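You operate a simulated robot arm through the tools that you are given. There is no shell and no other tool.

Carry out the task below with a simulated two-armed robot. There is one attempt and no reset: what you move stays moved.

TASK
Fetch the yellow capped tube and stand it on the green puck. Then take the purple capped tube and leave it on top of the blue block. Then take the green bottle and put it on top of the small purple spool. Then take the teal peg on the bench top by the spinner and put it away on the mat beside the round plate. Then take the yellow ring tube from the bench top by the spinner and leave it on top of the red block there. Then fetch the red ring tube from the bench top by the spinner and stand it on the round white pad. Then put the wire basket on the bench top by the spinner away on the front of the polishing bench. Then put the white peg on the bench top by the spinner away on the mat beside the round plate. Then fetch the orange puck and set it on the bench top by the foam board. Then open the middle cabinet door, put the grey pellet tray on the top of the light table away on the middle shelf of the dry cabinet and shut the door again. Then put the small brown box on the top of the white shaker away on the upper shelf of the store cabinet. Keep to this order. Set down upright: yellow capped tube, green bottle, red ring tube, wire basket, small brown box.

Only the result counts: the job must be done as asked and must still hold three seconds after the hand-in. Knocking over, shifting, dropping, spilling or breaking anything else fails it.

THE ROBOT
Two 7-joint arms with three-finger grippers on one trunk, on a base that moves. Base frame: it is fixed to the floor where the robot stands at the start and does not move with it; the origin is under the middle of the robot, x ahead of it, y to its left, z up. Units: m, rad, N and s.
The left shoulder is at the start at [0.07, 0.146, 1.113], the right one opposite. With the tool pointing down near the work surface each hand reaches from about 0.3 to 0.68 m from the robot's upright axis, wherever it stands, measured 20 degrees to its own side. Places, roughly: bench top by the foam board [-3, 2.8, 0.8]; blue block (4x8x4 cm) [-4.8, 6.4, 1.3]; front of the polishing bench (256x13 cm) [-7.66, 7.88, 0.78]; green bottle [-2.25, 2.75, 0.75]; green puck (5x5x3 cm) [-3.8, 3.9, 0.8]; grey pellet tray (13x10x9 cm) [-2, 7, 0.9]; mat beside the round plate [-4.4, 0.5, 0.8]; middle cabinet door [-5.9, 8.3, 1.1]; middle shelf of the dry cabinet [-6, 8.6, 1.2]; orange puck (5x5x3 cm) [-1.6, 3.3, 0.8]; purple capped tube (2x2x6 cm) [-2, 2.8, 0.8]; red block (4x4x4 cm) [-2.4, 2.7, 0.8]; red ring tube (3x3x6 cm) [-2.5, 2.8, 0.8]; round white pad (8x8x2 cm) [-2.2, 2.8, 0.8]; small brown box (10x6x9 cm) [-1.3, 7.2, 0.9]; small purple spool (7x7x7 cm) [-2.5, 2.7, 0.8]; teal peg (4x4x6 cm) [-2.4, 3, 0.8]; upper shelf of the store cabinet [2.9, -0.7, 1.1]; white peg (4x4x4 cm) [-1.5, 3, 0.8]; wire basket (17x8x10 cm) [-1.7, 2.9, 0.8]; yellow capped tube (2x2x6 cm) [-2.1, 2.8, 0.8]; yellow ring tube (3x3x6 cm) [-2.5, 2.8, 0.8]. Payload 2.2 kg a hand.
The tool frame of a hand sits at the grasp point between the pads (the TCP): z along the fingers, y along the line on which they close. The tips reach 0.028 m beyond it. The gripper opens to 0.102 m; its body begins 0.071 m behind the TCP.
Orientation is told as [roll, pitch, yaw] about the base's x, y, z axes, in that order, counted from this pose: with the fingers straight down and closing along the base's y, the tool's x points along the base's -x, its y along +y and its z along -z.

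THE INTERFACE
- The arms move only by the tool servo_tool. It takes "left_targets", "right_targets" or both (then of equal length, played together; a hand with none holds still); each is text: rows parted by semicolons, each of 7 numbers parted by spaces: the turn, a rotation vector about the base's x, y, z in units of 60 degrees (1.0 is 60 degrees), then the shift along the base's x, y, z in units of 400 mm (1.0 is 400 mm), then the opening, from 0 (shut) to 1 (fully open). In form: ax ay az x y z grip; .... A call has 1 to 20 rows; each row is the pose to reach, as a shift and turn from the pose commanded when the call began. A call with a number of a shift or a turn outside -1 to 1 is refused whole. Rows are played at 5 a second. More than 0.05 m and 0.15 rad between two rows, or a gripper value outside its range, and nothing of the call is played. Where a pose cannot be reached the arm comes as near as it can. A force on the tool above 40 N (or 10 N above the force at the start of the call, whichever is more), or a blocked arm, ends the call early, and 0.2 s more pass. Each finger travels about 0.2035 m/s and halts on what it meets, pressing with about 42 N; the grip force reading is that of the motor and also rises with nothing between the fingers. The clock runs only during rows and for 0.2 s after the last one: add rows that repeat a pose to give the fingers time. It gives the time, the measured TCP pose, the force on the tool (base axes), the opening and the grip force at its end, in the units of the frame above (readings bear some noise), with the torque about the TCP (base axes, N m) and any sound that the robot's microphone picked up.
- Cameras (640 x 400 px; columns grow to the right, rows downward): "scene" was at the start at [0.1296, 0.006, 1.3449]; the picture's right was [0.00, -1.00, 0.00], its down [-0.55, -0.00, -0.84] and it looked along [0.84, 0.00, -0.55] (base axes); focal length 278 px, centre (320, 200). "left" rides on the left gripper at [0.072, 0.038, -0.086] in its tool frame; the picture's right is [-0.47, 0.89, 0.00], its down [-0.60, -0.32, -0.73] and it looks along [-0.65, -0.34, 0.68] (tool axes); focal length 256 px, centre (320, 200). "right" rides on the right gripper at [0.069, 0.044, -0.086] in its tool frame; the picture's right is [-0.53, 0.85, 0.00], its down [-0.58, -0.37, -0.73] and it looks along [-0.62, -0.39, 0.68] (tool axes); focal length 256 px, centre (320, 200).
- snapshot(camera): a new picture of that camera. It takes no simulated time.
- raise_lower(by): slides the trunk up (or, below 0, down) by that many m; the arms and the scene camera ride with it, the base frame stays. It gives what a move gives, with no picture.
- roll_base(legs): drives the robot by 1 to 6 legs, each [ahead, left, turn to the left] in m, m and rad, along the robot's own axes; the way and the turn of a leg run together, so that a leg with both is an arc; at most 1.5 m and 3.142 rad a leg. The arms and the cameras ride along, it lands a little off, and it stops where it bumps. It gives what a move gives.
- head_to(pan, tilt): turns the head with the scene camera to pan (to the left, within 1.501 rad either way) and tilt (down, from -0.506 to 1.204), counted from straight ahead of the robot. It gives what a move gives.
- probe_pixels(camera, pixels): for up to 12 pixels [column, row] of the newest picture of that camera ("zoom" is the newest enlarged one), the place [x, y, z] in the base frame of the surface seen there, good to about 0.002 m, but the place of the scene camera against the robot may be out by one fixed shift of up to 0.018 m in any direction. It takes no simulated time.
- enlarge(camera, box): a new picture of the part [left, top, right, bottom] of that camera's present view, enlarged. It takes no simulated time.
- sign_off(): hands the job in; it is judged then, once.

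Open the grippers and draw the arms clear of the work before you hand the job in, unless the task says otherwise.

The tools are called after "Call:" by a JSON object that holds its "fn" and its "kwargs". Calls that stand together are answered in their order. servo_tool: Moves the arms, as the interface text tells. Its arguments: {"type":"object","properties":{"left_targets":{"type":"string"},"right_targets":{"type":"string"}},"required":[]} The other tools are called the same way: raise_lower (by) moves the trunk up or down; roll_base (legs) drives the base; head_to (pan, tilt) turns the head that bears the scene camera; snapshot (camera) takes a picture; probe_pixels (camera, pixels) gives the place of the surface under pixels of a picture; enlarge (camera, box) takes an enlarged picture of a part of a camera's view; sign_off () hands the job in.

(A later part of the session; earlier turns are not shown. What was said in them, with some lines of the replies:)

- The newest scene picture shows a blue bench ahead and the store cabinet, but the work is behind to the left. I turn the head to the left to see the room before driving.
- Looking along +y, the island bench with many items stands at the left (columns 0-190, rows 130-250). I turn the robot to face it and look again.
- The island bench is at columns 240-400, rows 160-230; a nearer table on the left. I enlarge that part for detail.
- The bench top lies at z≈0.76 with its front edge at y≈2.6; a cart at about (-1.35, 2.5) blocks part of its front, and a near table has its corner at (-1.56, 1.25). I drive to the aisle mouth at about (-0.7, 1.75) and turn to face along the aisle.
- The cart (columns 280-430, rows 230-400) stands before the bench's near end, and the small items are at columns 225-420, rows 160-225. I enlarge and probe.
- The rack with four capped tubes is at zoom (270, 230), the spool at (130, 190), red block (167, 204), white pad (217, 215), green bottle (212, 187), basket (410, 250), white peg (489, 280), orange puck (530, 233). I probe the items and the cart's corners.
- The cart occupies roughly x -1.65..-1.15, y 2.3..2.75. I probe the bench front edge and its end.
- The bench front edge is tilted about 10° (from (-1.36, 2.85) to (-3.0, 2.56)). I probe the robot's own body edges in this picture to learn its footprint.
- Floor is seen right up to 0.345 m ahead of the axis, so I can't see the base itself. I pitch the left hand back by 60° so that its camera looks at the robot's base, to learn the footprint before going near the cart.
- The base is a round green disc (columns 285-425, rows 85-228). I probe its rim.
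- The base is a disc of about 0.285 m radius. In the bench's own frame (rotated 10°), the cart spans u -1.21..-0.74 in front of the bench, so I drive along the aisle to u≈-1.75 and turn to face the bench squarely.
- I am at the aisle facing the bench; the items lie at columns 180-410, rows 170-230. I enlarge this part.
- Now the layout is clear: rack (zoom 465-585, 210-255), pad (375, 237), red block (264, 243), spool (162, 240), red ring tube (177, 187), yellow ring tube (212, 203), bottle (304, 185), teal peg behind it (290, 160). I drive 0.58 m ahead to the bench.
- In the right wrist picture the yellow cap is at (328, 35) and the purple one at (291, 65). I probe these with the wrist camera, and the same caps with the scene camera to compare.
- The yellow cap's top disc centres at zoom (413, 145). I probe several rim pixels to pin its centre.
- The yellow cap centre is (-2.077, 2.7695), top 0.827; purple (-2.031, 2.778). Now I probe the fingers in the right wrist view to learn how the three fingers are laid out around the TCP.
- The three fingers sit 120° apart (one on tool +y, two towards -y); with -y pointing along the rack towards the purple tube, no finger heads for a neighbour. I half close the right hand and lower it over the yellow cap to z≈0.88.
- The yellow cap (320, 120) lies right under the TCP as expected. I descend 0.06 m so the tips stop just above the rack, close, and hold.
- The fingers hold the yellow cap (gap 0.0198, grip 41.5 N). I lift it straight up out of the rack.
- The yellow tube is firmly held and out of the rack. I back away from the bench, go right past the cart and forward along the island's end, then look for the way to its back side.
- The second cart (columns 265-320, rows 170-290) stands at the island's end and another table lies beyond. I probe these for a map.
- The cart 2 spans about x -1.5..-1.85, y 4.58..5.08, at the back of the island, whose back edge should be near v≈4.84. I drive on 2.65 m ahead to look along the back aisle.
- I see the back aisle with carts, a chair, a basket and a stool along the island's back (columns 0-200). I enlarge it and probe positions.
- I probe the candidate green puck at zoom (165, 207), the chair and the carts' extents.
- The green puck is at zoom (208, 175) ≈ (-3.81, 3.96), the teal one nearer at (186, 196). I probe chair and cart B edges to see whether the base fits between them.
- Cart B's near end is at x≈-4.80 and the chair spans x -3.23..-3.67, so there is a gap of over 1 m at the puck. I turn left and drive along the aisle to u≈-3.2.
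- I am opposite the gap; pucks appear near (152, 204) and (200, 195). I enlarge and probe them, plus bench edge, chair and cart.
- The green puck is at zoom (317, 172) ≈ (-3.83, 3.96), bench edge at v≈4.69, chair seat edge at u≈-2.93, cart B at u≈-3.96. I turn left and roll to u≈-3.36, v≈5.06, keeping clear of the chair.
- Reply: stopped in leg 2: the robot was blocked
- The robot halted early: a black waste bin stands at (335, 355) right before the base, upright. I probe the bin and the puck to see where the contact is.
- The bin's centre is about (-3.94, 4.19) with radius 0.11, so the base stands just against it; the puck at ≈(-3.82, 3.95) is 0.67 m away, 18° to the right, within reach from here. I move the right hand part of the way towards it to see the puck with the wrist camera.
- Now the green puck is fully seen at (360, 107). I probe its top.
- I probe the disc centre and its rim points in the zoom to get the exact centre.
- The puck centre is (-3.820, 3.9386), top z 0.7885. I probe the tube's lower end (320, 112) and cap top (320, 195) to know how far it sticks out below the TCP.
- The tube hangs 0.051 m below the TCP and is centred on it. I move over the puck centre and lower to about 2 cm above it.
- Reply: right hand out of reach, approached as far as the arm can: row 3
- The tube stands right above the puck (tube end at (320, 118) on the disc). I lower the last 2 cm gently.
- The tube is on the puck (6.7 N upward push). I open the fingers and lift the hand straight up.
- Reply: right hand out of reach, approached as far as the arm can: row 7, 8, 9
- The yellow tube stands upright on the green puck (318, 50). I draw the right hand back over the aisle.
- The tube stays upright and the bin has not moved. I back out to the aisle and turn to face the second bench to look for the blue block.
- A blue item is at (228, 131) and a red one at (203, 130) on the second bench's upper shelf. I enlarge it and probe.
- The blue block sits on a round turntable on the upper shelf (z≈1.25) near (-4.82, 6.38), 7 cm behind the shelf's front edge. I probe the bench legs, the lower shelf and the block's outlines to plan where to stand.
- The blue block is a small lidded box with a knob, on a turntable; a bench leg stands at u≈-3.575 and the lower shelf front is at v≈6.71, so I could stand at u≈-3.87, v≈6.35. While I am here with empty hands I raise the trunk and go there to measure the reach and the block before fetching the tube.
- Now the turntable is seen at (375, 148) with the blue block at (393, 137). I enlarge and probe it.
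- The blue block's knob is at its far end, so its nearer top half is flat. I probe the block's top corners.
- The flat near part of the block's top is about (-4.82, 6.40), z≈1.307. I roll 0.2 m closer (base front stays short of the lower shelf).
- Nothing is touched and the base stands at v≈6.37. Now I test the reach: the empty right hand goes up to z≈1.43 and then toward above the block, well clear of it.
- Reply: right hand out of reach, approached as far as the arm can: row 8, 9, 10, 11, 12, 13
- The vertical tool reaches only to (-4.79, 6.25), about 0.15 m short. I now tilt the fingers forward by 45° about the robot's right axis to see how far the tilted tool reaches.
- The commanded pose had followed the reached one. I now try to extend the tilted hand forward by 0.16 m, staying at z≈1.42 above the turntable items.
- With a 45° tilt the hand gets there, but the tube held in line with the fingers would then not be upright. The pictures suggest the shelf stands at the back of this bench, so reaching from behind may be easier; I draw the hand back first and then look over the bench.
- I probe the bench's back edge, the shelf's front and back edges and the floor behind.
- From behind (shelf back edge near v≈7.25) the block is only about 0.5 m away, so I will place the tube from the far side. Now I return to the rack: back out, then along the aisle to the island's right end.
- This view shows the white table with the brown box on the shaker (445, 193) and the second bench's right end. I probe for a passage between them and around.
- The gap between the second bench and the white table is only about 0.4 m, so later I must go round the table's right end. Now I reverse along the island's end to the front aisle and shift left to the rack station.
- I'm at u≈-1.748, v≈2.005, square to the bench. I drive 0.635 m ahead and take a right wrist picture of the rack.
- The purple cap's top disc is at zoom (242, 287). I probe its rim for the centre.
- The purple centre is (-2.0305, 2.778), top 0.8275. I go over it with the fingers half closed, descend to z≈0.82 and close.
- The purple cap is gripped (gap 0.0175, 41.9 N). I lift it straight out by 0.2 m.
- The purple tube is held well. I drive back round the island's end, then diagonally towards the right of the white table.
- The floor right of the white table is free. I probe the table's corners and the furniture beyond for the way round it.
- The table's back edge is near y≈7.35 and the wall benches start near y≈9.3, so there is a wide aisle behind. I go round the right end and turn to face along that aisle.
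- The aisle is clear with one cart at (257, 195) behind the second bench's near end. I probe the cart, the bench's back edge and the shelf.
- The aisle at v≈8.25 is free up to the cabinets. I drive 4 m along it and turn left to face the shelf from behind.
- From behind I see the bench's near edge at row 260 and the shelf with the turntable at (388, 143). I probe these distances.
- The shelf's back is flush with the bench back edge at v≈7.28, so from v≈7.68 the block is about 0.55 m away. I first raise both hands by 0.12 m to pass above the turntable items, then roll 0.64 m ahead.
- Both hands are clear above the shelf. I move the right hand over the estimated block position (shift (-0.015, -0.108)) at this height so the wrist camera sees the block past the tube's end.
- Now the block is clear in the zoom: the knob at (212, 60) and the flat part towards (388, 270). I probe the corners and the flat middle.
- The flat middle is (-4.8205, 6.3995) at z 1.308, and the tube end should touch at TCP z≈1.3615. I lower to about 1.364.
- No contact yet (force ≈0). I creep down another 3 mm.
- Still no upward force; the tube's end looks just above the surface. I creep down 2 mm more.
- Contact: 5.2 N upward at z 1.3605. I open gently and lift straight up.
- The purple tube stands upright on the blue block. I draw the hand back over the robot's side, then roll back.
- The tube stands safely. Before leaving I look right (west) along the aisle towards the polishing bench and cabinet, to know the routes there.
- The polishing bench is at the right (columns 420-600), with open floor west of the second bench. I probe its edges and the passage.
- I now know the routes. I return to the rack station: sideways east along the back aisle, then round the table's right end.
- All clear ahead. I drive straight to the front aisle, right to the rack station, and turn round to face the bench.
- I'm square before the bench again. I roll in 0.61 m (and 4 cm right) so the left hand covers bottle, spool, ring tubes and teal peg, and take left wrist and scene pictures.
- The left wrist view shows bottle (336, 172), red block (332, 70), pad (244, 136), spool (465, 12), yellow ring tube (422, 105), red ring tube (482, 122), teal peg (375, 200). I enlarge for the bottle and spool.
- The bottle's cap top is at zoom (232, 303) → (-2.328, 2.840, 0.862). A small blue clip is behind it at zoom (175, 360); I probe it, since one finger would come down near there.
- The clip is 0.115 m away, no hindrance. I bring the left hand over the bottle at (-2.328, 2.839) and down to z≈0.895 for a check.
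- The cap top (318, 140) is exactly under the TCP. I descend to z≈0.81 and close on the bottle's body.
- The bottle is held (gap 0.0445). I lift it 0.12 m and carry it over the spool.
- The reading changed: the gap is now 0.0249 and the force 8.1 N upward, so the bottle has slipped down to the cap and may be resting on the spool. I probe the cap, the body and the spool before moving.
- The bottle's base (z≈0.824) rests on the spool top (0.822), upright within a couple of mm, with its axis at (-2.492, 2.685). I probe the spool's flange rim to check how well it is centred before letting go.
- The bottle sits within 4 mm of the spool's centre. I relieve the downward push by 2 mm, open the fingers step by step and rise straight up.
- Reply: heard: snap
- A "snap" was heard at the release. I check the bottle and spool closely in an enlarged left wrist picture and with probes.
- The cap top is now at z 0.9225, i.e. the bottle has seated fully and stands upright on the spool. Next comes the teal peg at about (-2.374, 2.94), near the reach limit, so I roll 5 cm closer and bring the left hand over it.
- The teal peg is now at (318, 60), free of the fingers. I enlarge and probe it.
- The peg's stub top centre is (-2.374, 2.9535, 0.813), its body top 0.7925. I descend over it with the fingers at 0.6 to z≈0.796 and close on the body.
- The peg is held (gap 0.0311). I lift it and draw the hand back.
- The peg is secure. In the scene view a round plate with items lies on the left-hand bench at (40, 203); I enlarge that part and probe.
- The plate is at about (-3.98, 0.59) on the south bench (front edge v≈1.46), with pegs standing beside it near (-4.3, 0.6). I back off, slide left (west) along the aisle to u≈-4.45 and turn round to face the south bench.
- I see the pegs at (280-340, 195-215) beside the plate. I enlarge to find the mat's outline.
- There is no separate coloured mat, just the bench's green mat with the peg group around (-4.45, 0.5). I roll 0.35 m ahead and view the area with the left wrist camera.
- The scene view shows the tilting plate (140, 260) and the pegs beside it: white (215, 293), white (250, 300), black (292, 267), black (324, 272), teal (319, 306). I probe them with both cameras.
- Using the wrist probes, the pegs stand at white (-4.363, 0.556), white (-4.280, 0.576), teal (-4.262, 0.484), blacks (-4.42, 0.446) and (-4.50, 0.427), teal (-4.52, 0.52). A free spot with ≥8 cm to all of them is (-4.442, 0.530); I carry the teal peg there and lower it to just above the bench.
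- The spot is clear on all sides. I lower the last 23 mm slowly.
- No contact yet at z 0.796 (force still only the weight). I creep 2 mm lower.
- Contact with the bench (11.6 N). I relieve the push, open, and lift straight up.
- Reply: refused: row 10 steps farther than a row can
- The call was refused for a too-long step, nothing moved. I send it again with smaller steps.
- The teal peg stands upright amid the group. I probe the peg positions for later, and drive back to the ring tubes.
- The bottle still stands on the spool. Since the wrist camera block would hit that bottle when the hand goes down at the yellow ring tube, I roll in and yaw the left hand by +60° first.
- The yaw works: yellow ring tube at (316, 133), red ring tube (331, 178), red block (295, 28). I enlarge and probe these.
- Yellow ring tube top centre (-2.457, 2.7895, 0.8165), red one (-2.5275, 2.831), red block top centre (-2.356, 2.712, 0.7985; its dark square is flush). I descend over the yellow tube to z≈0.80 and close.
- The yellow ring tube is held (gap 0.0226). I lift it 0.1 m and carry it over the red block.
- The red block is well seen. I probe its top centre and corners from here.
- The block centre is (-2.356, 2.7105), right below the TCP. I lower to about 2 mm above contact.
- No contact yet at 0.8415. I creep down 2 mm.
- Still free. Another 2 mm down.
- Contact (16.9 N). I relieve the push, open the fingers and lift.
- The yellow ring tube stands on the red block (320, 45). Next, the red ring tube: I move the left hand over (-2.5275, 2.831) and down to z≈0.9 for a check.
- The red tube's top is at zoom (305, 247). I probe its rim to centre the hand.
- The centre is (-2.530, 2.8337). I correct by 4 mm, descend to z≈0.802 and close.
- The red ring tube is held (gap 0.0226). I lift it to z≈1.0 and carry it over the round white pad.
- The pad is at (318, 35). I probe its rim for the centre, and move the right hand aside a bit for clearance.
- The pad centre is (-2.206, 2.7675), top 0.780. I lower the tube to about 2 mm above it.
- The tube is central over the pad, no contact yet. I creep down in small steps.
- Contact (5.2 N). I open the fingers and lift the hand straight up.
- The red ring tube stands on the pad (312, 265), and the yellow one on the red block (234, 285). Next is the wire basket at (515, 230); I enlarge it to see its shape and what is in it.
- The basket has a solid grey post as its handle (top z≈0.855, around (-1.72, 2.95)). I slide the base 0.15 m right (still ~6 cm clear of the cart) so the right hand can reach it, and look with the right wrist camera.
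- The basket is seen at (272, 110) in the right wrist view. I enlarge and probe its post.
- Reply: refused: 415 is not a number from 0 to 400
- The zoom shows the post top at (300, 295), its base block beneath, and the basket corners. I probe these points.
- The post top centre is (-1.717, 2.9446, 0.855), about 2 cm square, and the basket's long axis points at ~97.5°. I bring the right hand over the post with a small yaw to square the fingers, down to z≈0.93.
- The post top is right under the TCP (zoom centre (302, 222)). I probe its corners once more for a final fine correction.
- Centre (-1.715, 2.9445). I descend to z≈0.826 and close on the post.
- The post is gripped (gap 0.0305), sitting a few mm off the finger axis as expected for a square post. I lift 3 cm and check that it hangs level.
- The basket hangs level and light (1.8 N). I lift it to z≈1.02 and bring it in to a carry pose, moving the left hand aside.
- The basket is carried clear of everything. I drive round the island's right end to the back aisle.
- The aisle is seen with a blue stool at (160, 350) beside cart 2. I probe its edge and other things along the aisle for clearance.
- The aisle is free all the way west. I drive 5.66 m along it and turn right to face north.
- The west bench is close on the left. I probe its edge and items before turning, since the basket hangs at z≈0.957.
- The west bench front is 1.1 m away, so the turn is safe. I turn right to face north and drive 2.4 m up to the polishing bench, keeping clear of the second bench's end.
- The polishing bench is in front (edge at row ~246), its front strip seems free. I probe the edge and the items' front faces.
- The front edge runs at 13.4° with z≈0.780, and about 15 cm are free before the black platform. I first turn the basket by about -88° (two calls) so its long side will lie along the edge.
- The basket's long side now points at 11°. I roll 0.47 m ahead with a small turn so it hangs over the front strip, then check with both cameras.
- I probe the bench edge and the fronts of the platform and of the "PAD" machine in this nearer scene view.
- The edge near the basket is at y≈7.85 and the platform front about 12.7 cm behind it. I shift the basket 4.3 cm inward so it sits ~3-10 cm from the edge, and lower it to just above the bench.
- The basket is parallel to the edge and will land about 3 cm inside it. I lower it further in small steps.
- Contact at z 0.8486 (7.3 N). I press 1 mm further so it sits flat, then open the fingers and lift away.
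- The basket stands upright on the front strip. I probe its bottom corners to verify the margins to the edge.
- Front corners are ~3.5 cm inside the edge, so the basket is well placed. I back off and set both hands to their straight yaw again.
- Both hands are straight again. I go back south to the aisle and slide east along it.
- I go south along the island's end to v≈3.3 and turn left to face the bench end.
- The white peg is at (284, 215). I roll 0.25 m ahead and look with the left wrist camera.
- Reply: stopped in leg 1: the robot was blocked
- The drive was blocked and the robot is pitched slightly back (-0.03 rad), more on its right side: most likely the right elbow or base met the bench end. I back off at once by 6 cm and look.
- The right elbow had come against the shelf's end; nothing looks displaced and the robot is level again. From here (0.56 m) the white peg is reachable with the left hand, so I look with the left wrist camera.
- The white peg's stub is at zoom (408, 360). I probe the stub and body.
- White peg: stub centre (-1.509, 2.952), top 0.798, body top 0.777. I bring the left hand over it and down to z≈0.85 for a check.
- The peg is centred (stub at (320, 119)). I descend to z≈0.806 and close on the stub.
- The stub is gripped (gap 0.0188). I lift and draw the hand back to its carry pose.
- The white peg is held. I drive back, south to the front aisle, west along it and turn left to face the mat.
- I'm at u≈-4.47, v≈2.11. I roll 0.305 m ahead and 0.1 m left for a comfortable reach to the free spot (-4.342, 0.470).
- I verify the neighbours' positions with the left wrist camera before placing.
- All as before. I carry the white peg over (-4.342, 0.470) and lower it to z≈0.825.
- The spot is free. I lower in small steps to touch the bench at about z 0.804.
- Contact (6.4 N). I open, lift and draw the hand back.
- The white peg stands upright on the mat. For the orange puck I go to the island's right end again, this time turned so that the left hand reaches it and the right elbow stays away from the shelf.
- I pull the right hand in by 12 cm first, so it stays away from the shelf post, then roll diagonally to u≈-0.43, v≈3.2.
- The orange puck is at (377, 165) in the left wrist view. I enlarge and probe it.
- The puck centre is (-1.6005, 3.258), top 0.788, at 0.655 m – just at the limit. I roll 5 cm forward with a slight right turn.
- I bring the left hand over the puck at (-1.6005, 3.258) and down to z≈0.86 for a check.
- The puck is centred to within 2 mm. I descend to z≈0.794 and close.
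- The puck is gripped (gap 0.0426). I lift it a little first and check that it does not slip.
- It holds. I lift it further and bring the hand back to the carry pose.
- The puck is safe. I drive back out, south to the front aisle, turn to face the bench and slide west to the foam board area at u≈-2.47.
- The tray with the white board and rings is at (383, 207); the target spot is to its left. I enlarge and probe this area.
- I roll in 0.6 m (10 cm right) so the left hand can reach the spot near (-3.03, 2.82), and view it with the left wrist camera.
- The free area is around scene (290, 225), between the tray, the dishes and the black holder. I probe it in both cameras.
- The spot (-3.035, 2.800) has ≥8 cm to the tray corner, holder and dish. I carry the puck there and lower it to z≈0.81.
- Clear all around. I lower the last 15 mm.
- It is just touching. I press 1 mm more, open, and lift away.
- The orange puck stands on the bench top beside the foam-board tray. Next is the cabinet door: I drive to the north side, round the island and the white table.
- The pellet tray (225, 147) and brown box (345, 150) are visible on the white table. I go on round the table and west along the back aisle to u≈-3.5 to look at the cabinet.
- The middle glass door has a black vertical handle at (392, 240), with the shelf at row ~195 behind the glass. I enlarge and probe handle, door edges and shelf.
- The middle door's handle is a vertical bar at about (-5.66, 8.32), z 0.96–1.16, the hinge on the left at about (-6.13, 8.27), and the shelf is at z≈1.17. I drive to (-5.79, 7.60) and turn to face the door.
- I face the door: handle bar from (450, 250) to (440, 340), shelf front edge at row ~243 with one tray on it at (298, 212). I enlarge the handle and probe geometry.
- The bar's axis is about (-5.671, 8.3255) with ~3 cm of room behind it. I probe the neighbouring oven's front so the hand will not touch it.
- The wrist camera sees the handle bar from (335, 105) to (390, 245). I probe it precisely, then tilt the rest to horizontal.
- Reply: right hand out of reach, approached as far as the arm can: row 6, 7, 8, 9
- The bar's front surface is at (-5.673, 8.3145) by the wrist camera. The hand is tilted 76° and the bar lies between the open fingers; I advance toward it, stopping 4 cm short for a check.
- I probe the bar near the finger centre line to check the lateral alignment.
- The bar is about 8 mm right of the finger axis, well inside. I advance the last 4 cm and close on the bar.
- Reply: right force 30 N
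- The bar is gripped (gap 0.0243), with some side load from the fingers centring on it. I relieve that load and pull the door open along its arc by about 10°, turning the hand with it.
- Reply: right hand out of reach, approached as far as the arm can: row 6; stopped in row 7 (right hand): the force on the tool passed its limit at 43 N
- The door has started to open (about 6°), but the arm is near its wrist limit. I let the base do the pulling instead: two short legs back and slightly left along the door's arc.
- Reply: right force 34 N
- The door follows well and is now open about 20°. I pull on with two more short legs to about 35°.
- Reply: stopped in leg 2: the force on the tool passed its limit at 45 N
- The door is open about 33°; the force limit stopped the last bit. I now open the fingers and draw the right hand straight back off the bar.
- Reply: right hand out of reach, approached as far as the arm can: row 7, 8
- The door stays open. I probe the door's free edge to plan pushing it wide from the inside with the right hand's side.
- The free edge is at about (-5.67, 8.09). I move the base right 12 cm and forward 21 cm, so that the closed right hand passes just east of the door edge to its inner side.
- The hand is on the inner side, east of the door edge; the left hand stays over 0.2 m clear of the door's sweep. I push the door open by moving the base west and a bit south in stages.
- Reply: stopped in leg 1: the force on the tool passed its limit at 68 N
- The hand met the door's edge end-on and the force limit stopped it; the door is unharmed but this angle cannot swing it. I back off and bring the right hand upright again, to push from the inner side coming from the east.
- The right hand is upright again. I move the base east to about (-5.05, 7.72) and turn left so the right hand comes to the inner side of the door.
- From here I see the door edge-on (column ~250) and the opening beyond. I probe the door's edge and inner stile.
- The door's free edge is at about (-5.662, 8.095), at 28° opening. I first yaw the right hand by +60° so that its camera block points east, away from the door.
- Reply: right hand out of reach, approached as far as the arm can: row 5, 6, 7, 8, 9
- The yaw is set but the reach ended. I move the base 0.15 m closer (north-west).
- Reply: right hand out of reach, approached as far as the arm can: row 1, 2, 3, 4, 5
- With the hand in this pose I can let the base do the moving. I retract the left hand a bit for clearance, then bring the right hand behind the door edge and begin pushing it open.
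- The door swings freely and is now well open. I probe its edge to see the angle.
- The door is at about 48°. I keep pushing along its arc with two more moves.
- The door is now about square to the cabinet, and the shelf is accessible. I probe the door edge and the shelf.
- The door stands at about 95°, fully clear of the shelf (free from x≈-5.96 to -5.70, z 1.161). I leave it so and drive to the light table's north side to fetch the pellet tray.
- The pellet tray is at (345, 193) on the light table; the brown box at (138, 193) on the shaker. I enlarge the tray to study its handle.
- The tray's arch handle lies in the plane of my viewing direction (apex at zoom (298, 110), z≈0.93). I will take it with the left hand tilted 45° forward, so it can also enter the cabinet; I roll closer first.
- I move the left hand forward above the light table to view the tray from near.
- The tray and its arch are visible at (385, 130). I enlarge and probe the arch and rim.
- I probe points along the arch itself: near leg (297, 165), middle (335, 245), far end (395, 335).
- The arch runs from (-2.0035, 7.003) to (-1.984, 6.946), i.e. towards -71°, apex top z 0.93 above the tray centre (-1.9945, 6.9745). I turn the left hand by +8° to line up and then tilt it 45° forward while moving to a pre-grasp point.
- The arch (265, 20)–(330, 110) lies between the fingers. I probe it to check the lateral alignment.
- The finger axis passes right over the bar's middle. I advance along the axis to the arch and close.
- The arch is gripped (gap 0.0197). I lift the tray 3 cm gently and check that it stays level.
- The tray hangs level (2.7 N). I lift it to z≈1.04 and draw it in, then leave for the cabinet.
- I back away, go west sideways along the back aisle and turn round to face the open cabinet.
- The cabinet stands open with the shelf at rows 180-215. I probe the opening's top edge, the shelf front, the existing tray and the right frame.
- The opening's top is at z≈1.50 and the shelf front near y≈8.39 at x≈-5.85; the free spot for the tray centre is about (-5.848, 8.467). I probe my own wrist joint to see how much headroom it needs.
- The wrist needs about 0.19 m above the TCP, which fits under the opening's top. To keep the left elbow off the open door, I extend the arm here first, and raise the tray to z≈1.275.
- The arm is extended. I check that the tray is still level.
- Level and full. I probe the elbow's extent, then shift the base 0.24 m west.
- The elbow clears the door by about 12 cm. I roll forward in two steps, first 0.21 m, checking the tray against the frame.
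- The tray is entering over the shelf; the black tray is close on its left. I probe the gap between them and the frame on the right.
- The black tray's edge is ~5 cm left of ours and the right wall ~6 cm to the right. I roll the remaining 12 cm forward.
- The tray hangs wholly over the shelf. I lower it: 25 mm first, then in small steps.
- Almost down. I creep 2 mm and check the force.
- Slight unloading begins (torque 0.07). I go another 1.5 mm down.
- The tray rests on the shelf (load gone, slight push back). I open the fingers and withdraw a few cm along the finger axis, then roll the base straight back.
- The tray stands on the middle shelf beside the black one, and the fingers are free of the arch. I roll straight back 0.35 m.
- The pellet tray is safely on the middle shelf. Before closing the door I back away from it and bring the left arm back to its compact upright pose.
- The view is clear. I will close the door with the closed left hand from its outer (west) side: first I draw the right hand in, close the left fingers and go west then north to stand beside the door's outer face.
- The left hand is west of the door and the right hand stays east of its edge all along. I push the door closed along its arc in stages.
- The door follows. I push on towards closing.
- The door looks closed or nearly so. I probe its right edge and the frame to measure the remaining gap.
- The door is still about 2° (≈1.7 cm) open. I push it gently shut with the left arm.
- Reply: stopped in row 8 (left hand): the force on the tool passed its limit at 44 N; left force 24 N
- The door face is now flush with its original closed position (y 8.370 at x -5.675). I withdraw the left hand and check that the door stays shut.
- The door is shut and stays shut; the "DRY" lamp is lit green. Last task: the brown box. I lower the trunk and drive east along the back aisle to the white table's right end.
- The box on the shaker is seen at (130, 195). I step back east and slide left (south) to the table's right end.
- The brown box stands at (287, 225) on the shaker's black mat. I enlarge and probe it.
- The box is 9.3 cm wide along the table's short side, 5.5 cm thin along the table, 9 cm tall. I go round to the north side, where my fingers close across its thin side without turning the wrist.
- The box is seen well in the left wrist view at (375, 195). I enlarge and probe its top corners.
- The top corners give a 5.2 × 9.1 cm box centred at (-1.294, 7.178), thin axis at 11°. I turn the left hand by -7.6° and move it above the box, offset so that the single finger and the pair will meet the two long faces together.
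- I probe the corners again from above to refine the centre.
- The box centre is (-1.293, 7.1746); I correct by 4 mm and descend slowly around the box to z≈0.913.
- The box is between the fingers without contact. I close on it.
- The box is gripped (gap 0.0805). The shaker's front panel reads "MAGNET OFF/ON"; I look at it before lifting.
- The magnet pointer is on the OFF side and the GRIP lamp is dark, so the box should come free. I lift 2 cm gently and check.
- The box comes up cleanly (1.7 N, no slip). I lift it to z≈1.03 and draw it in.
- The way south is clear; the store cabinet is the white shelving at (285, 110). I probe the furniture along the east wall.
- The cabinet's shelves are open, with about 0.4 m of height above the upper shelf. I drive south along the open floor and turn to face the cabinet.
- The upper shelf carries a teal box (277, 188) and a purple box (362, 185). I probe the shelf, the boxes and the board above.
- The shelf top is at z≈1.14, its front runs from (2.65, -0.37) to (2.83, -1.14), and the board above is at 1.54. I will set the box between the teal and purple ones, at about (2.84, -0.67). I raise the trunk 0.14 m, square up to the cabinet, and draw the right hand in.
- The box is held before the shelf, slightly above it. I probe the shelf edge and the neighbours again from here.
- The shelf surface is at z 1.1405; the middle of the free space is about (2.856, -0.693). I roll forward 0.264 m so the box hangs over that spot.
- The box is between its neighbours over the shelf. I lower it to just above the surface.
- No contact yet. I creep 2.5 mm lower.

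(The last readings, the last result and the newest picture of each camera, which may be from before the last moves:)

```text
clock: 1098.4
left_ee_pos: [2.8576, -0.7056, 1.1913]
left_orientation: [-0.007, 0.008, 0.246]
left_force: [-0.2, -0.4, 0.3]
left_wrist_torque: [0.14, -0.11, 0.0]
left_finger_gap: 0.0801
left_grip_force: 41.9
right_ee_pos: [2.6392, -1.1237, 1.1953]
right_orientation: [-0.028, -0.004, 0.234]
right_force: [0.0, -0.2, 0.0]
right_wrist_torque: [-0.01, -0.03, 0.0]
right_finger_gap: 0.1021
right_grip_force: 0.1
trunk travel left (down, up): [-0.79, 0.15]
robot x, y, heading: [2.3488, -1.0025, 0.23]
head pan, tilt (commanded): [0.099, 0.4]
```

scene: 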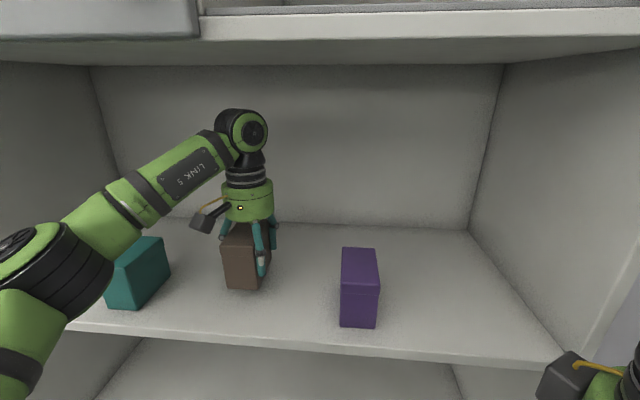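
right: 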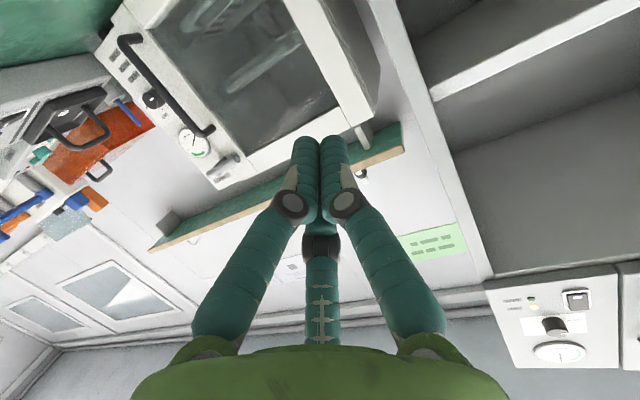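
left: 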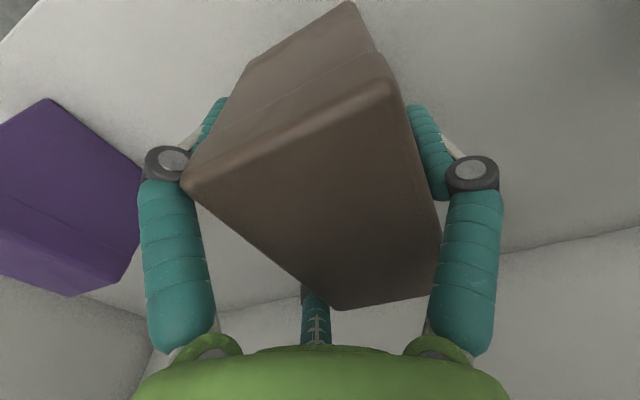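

It has begun to touch (load gone, slight torque). I press 1 mm more, then open the fingers fully and rise straight up.

Call:
{"fn": "servo_tool", "kwargs": {"left_targets": "0 0 0 0 0 -0.003 0; 0 0 0 0 0 -0.003 0; 0 0 0 0 0 -0.002 0.85; 0 0 0 0 0 -0.002 0.95; 0 0 0 0 0 -0.002 1; 0 0 0 0 0 -0.002 1"}}

Call:
{"fn": "snapshot", "kwargs": {"camera": "left"}}

Call:
{"fn": "snapshot", "kwargs": {"camera": "scene"}}

```text
clock: 1099.8
left_ee_pos: [2.8566, -0.7048, 1.1905]
left_orientation: [-0.008, 0.009, 0.247]
left_force: [0.3, 0.0, 0.0]
left_wrist_torque: [0.01, 0.02, 0.01]
left_finger_gap: 0.1018
left_grip_force: 0.1
right_ee_pos: [2.6379, -1.1236, 1.1946]
right_orientation: [-0.026, -0.003, 0.235]
right_force: [0.6, -0.6, 0.9]
right_wrist_torque: [-0.02, 0.01, 0.0]
right_finger_gap: 0.1019
right_grip_force: 0.0
trunk travel left (down, up): [-0.79, 0.15]
robot x, y, heading: [2.345, -0.9966, 0.225]
head pan, tilt (commanded): [0.099, 0.4]
```

```text
taken
```

left: 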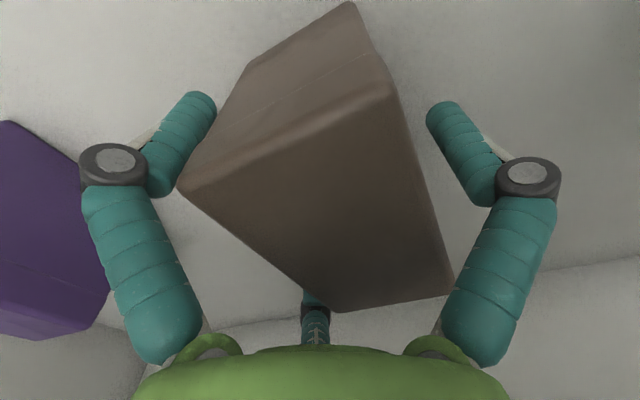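

```text
taken
```

scene: 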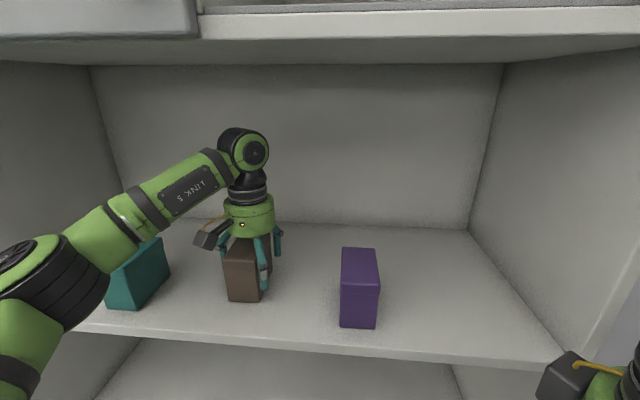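

The box stands free between the opened fingers. I raise the hand 9.5 cm straight up (still below the board above) and then roll back.

Call:
{"fn": "servo_tool", "kwargs": {"left_targets": "0 0 0 0 0 0.05 1; 0 0 0 0 0 0.1 1; 0 0 0 0 0 0.15 1; 0 0 0 0 0 0.2 1; 0 0 0 0 0 0.2375 1; 0 0 0 0 0 0.2375 1"}}

Call:
{"fn": "snapshot", "kwargs": {"camera": "left"}}

Call:
{"fn": "snapshot", "kwargs": {"camera": "scene"}}

```text
clock: 1101.2
left_ee_pos: [2.8576, -0.7051, 1.2829]
left_orientation: [-0.007, 0.008, 0.245]
left_force: [-0.6, -0.3, -0.5]
left_wrist_torque: [0.02, -0.04, 0.0]
left_finger_gap: 0.102
left_grip_force: 0.0
right_ee_pos: [2.6394, -1.1253, 1.1935]
right_orientation: [-0.027, -0.002, 0.235]
right_force: [0.4, 0.6, 0.3]
right_wrist_torque: [-0.02, -0.03, -0.01]
right_finger_gap: 0.1021
right_grip_force: 0.1
trunk travel left (down, up): [-0.79, 0.15]
robot x, y, heading: [2.3498, -0.9969, 0.229]
head pan, tilt (commanded): [0.099, 0.4]
```

```text
taken
```

left: 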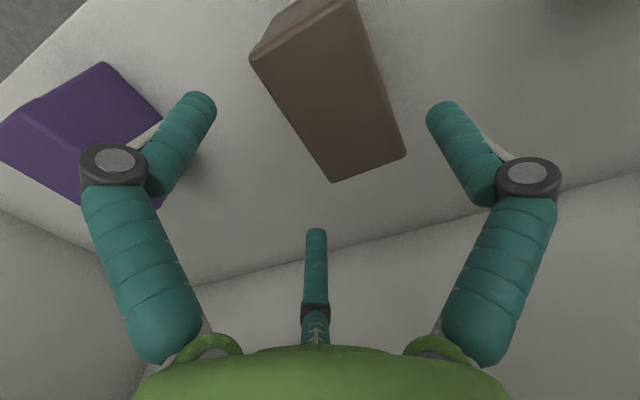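

```text
taken
```

scene: 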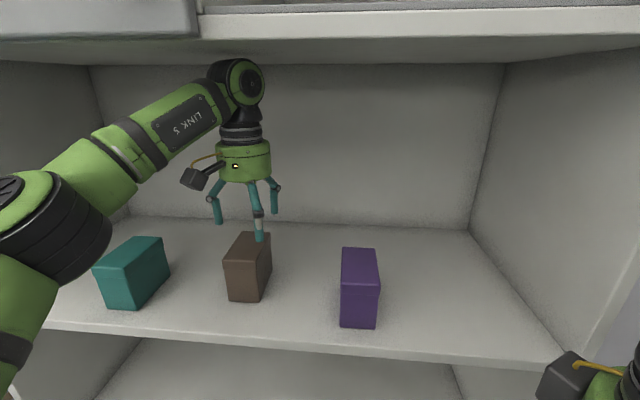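

The box stands upright on the shelf. I check its top height against the fingertips (z≈1.255) before rolling back.

Call:
{"fn": "probe_pixels", "kwargs": {"camera": "left", "pixels": [[330, 100], [260, 60], [398, 150], [335, 178], [345, 15]]}}

```text
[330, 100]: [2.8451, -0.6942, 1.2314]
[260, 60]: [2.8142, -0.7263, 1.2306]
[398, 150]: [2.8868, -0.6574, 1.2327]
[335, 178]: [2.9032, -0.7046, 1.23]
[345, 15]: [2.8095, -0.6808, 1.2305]
```

The fingertips clear the box top by 2.4 cm. I roll straight back.

Call:
{"fn": "roll_base", "kwargs": {"legs": [[-0.4, 0, 0]]}}

Call:
{"fn": "snapshot", "kwargs": {"camera": "scene"}}

Call:
{"fn": "enlarge", "kwargs": {"camera": "scene", "box": [150, 130, 470, 330]}}

```text
clock: 1103.7
left_ee_pos: [2.4718, -0.7938, 1.2837]
left_orientation: [-0.007, 0.01, 0.249]
left_force: [-0.4, -0.3, -0.6]
left_wrist_torque: [0.0, 0.0, 0.02]
left_finger_gap: 0.1021
left_grip_force: 0.0
right_ee_pos: [2.2547, -1.2144, 1.1935]
right_orientation: [-0.024, -0.001, 0.234]
right_force: [0.0, -0.8, -0.1]
right_wrist_torque: [0.0, 0.02, 0.02]
right_finger_gap: 0.102
right_grip_force: 0.0
trunk travel left (down, up): [-0.79, 0.15]
robot x, y, heading: [1.9672, -1.0902, 0.227]
head pan, tilt (commanded): [0.099, 0.4]
```

```text
taken
```

scene: 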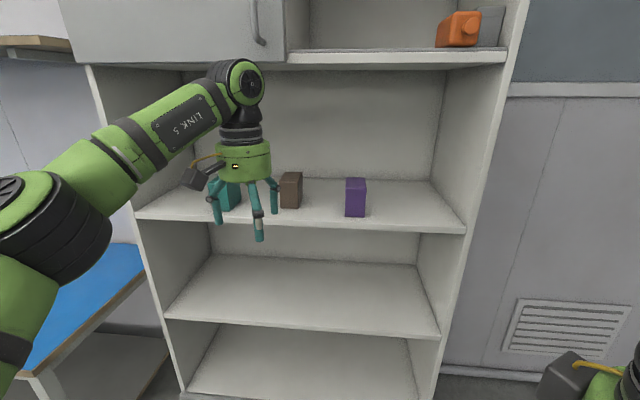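

```text
2.00 times, centred on (310, 230) of scene
```

zoom: 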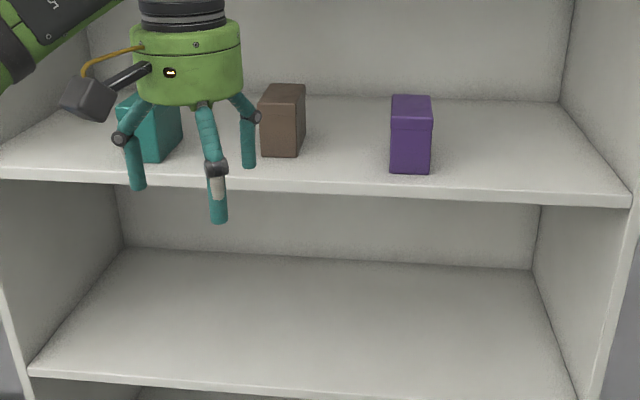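

The brown box stands upright on the upper shelf between its neighbours, both grippers are open and the arms are clear. All eleven steps are done in order, so I hand the job in.

Call:
{"fn": "sign_off", "kwargs": {}}

```text
The job is handed in.
```

I handed the job in with all eleven steps done in the order you gave. I haven't seen the judge's result.

After each placement I checked a picture, and every item was standing where it should. All the items that had to be upright looked upright. The cabinet door stayed shut after I let go, and the "DRY" lamp on it was lit green.

Four things happened on the way that could count against the result:

- **Waste bin:** while approaching the green puck, the base stopped against a black waste bin on the floor. The bin stayed upright, but I had no earlier view of it, so it may have moved slightly.
- **Green bottle:** it slipped in the grip while I carried it and came down on the spool. I heard a "snap" when I let go. It looked intact and stood upright on the spool afterwards.
- **Island shelf:** the right elbow bumped the end of the island's upper shelf. I backed off, and nothing looked displaced.
- **Cabinet door:** while opening it, my hand pushed against the edge of the door and the force limit stopped it. I saw no damage.

I read two target spots from the pictures:

- **Mat:** I saw no separate mat beside the round plate, so the teal and white pegs stand among the other pegs on the green surface there.
- **Foam board:** I took this to be the white board in the tray with the rings, and the orange puck stands next to that tray.
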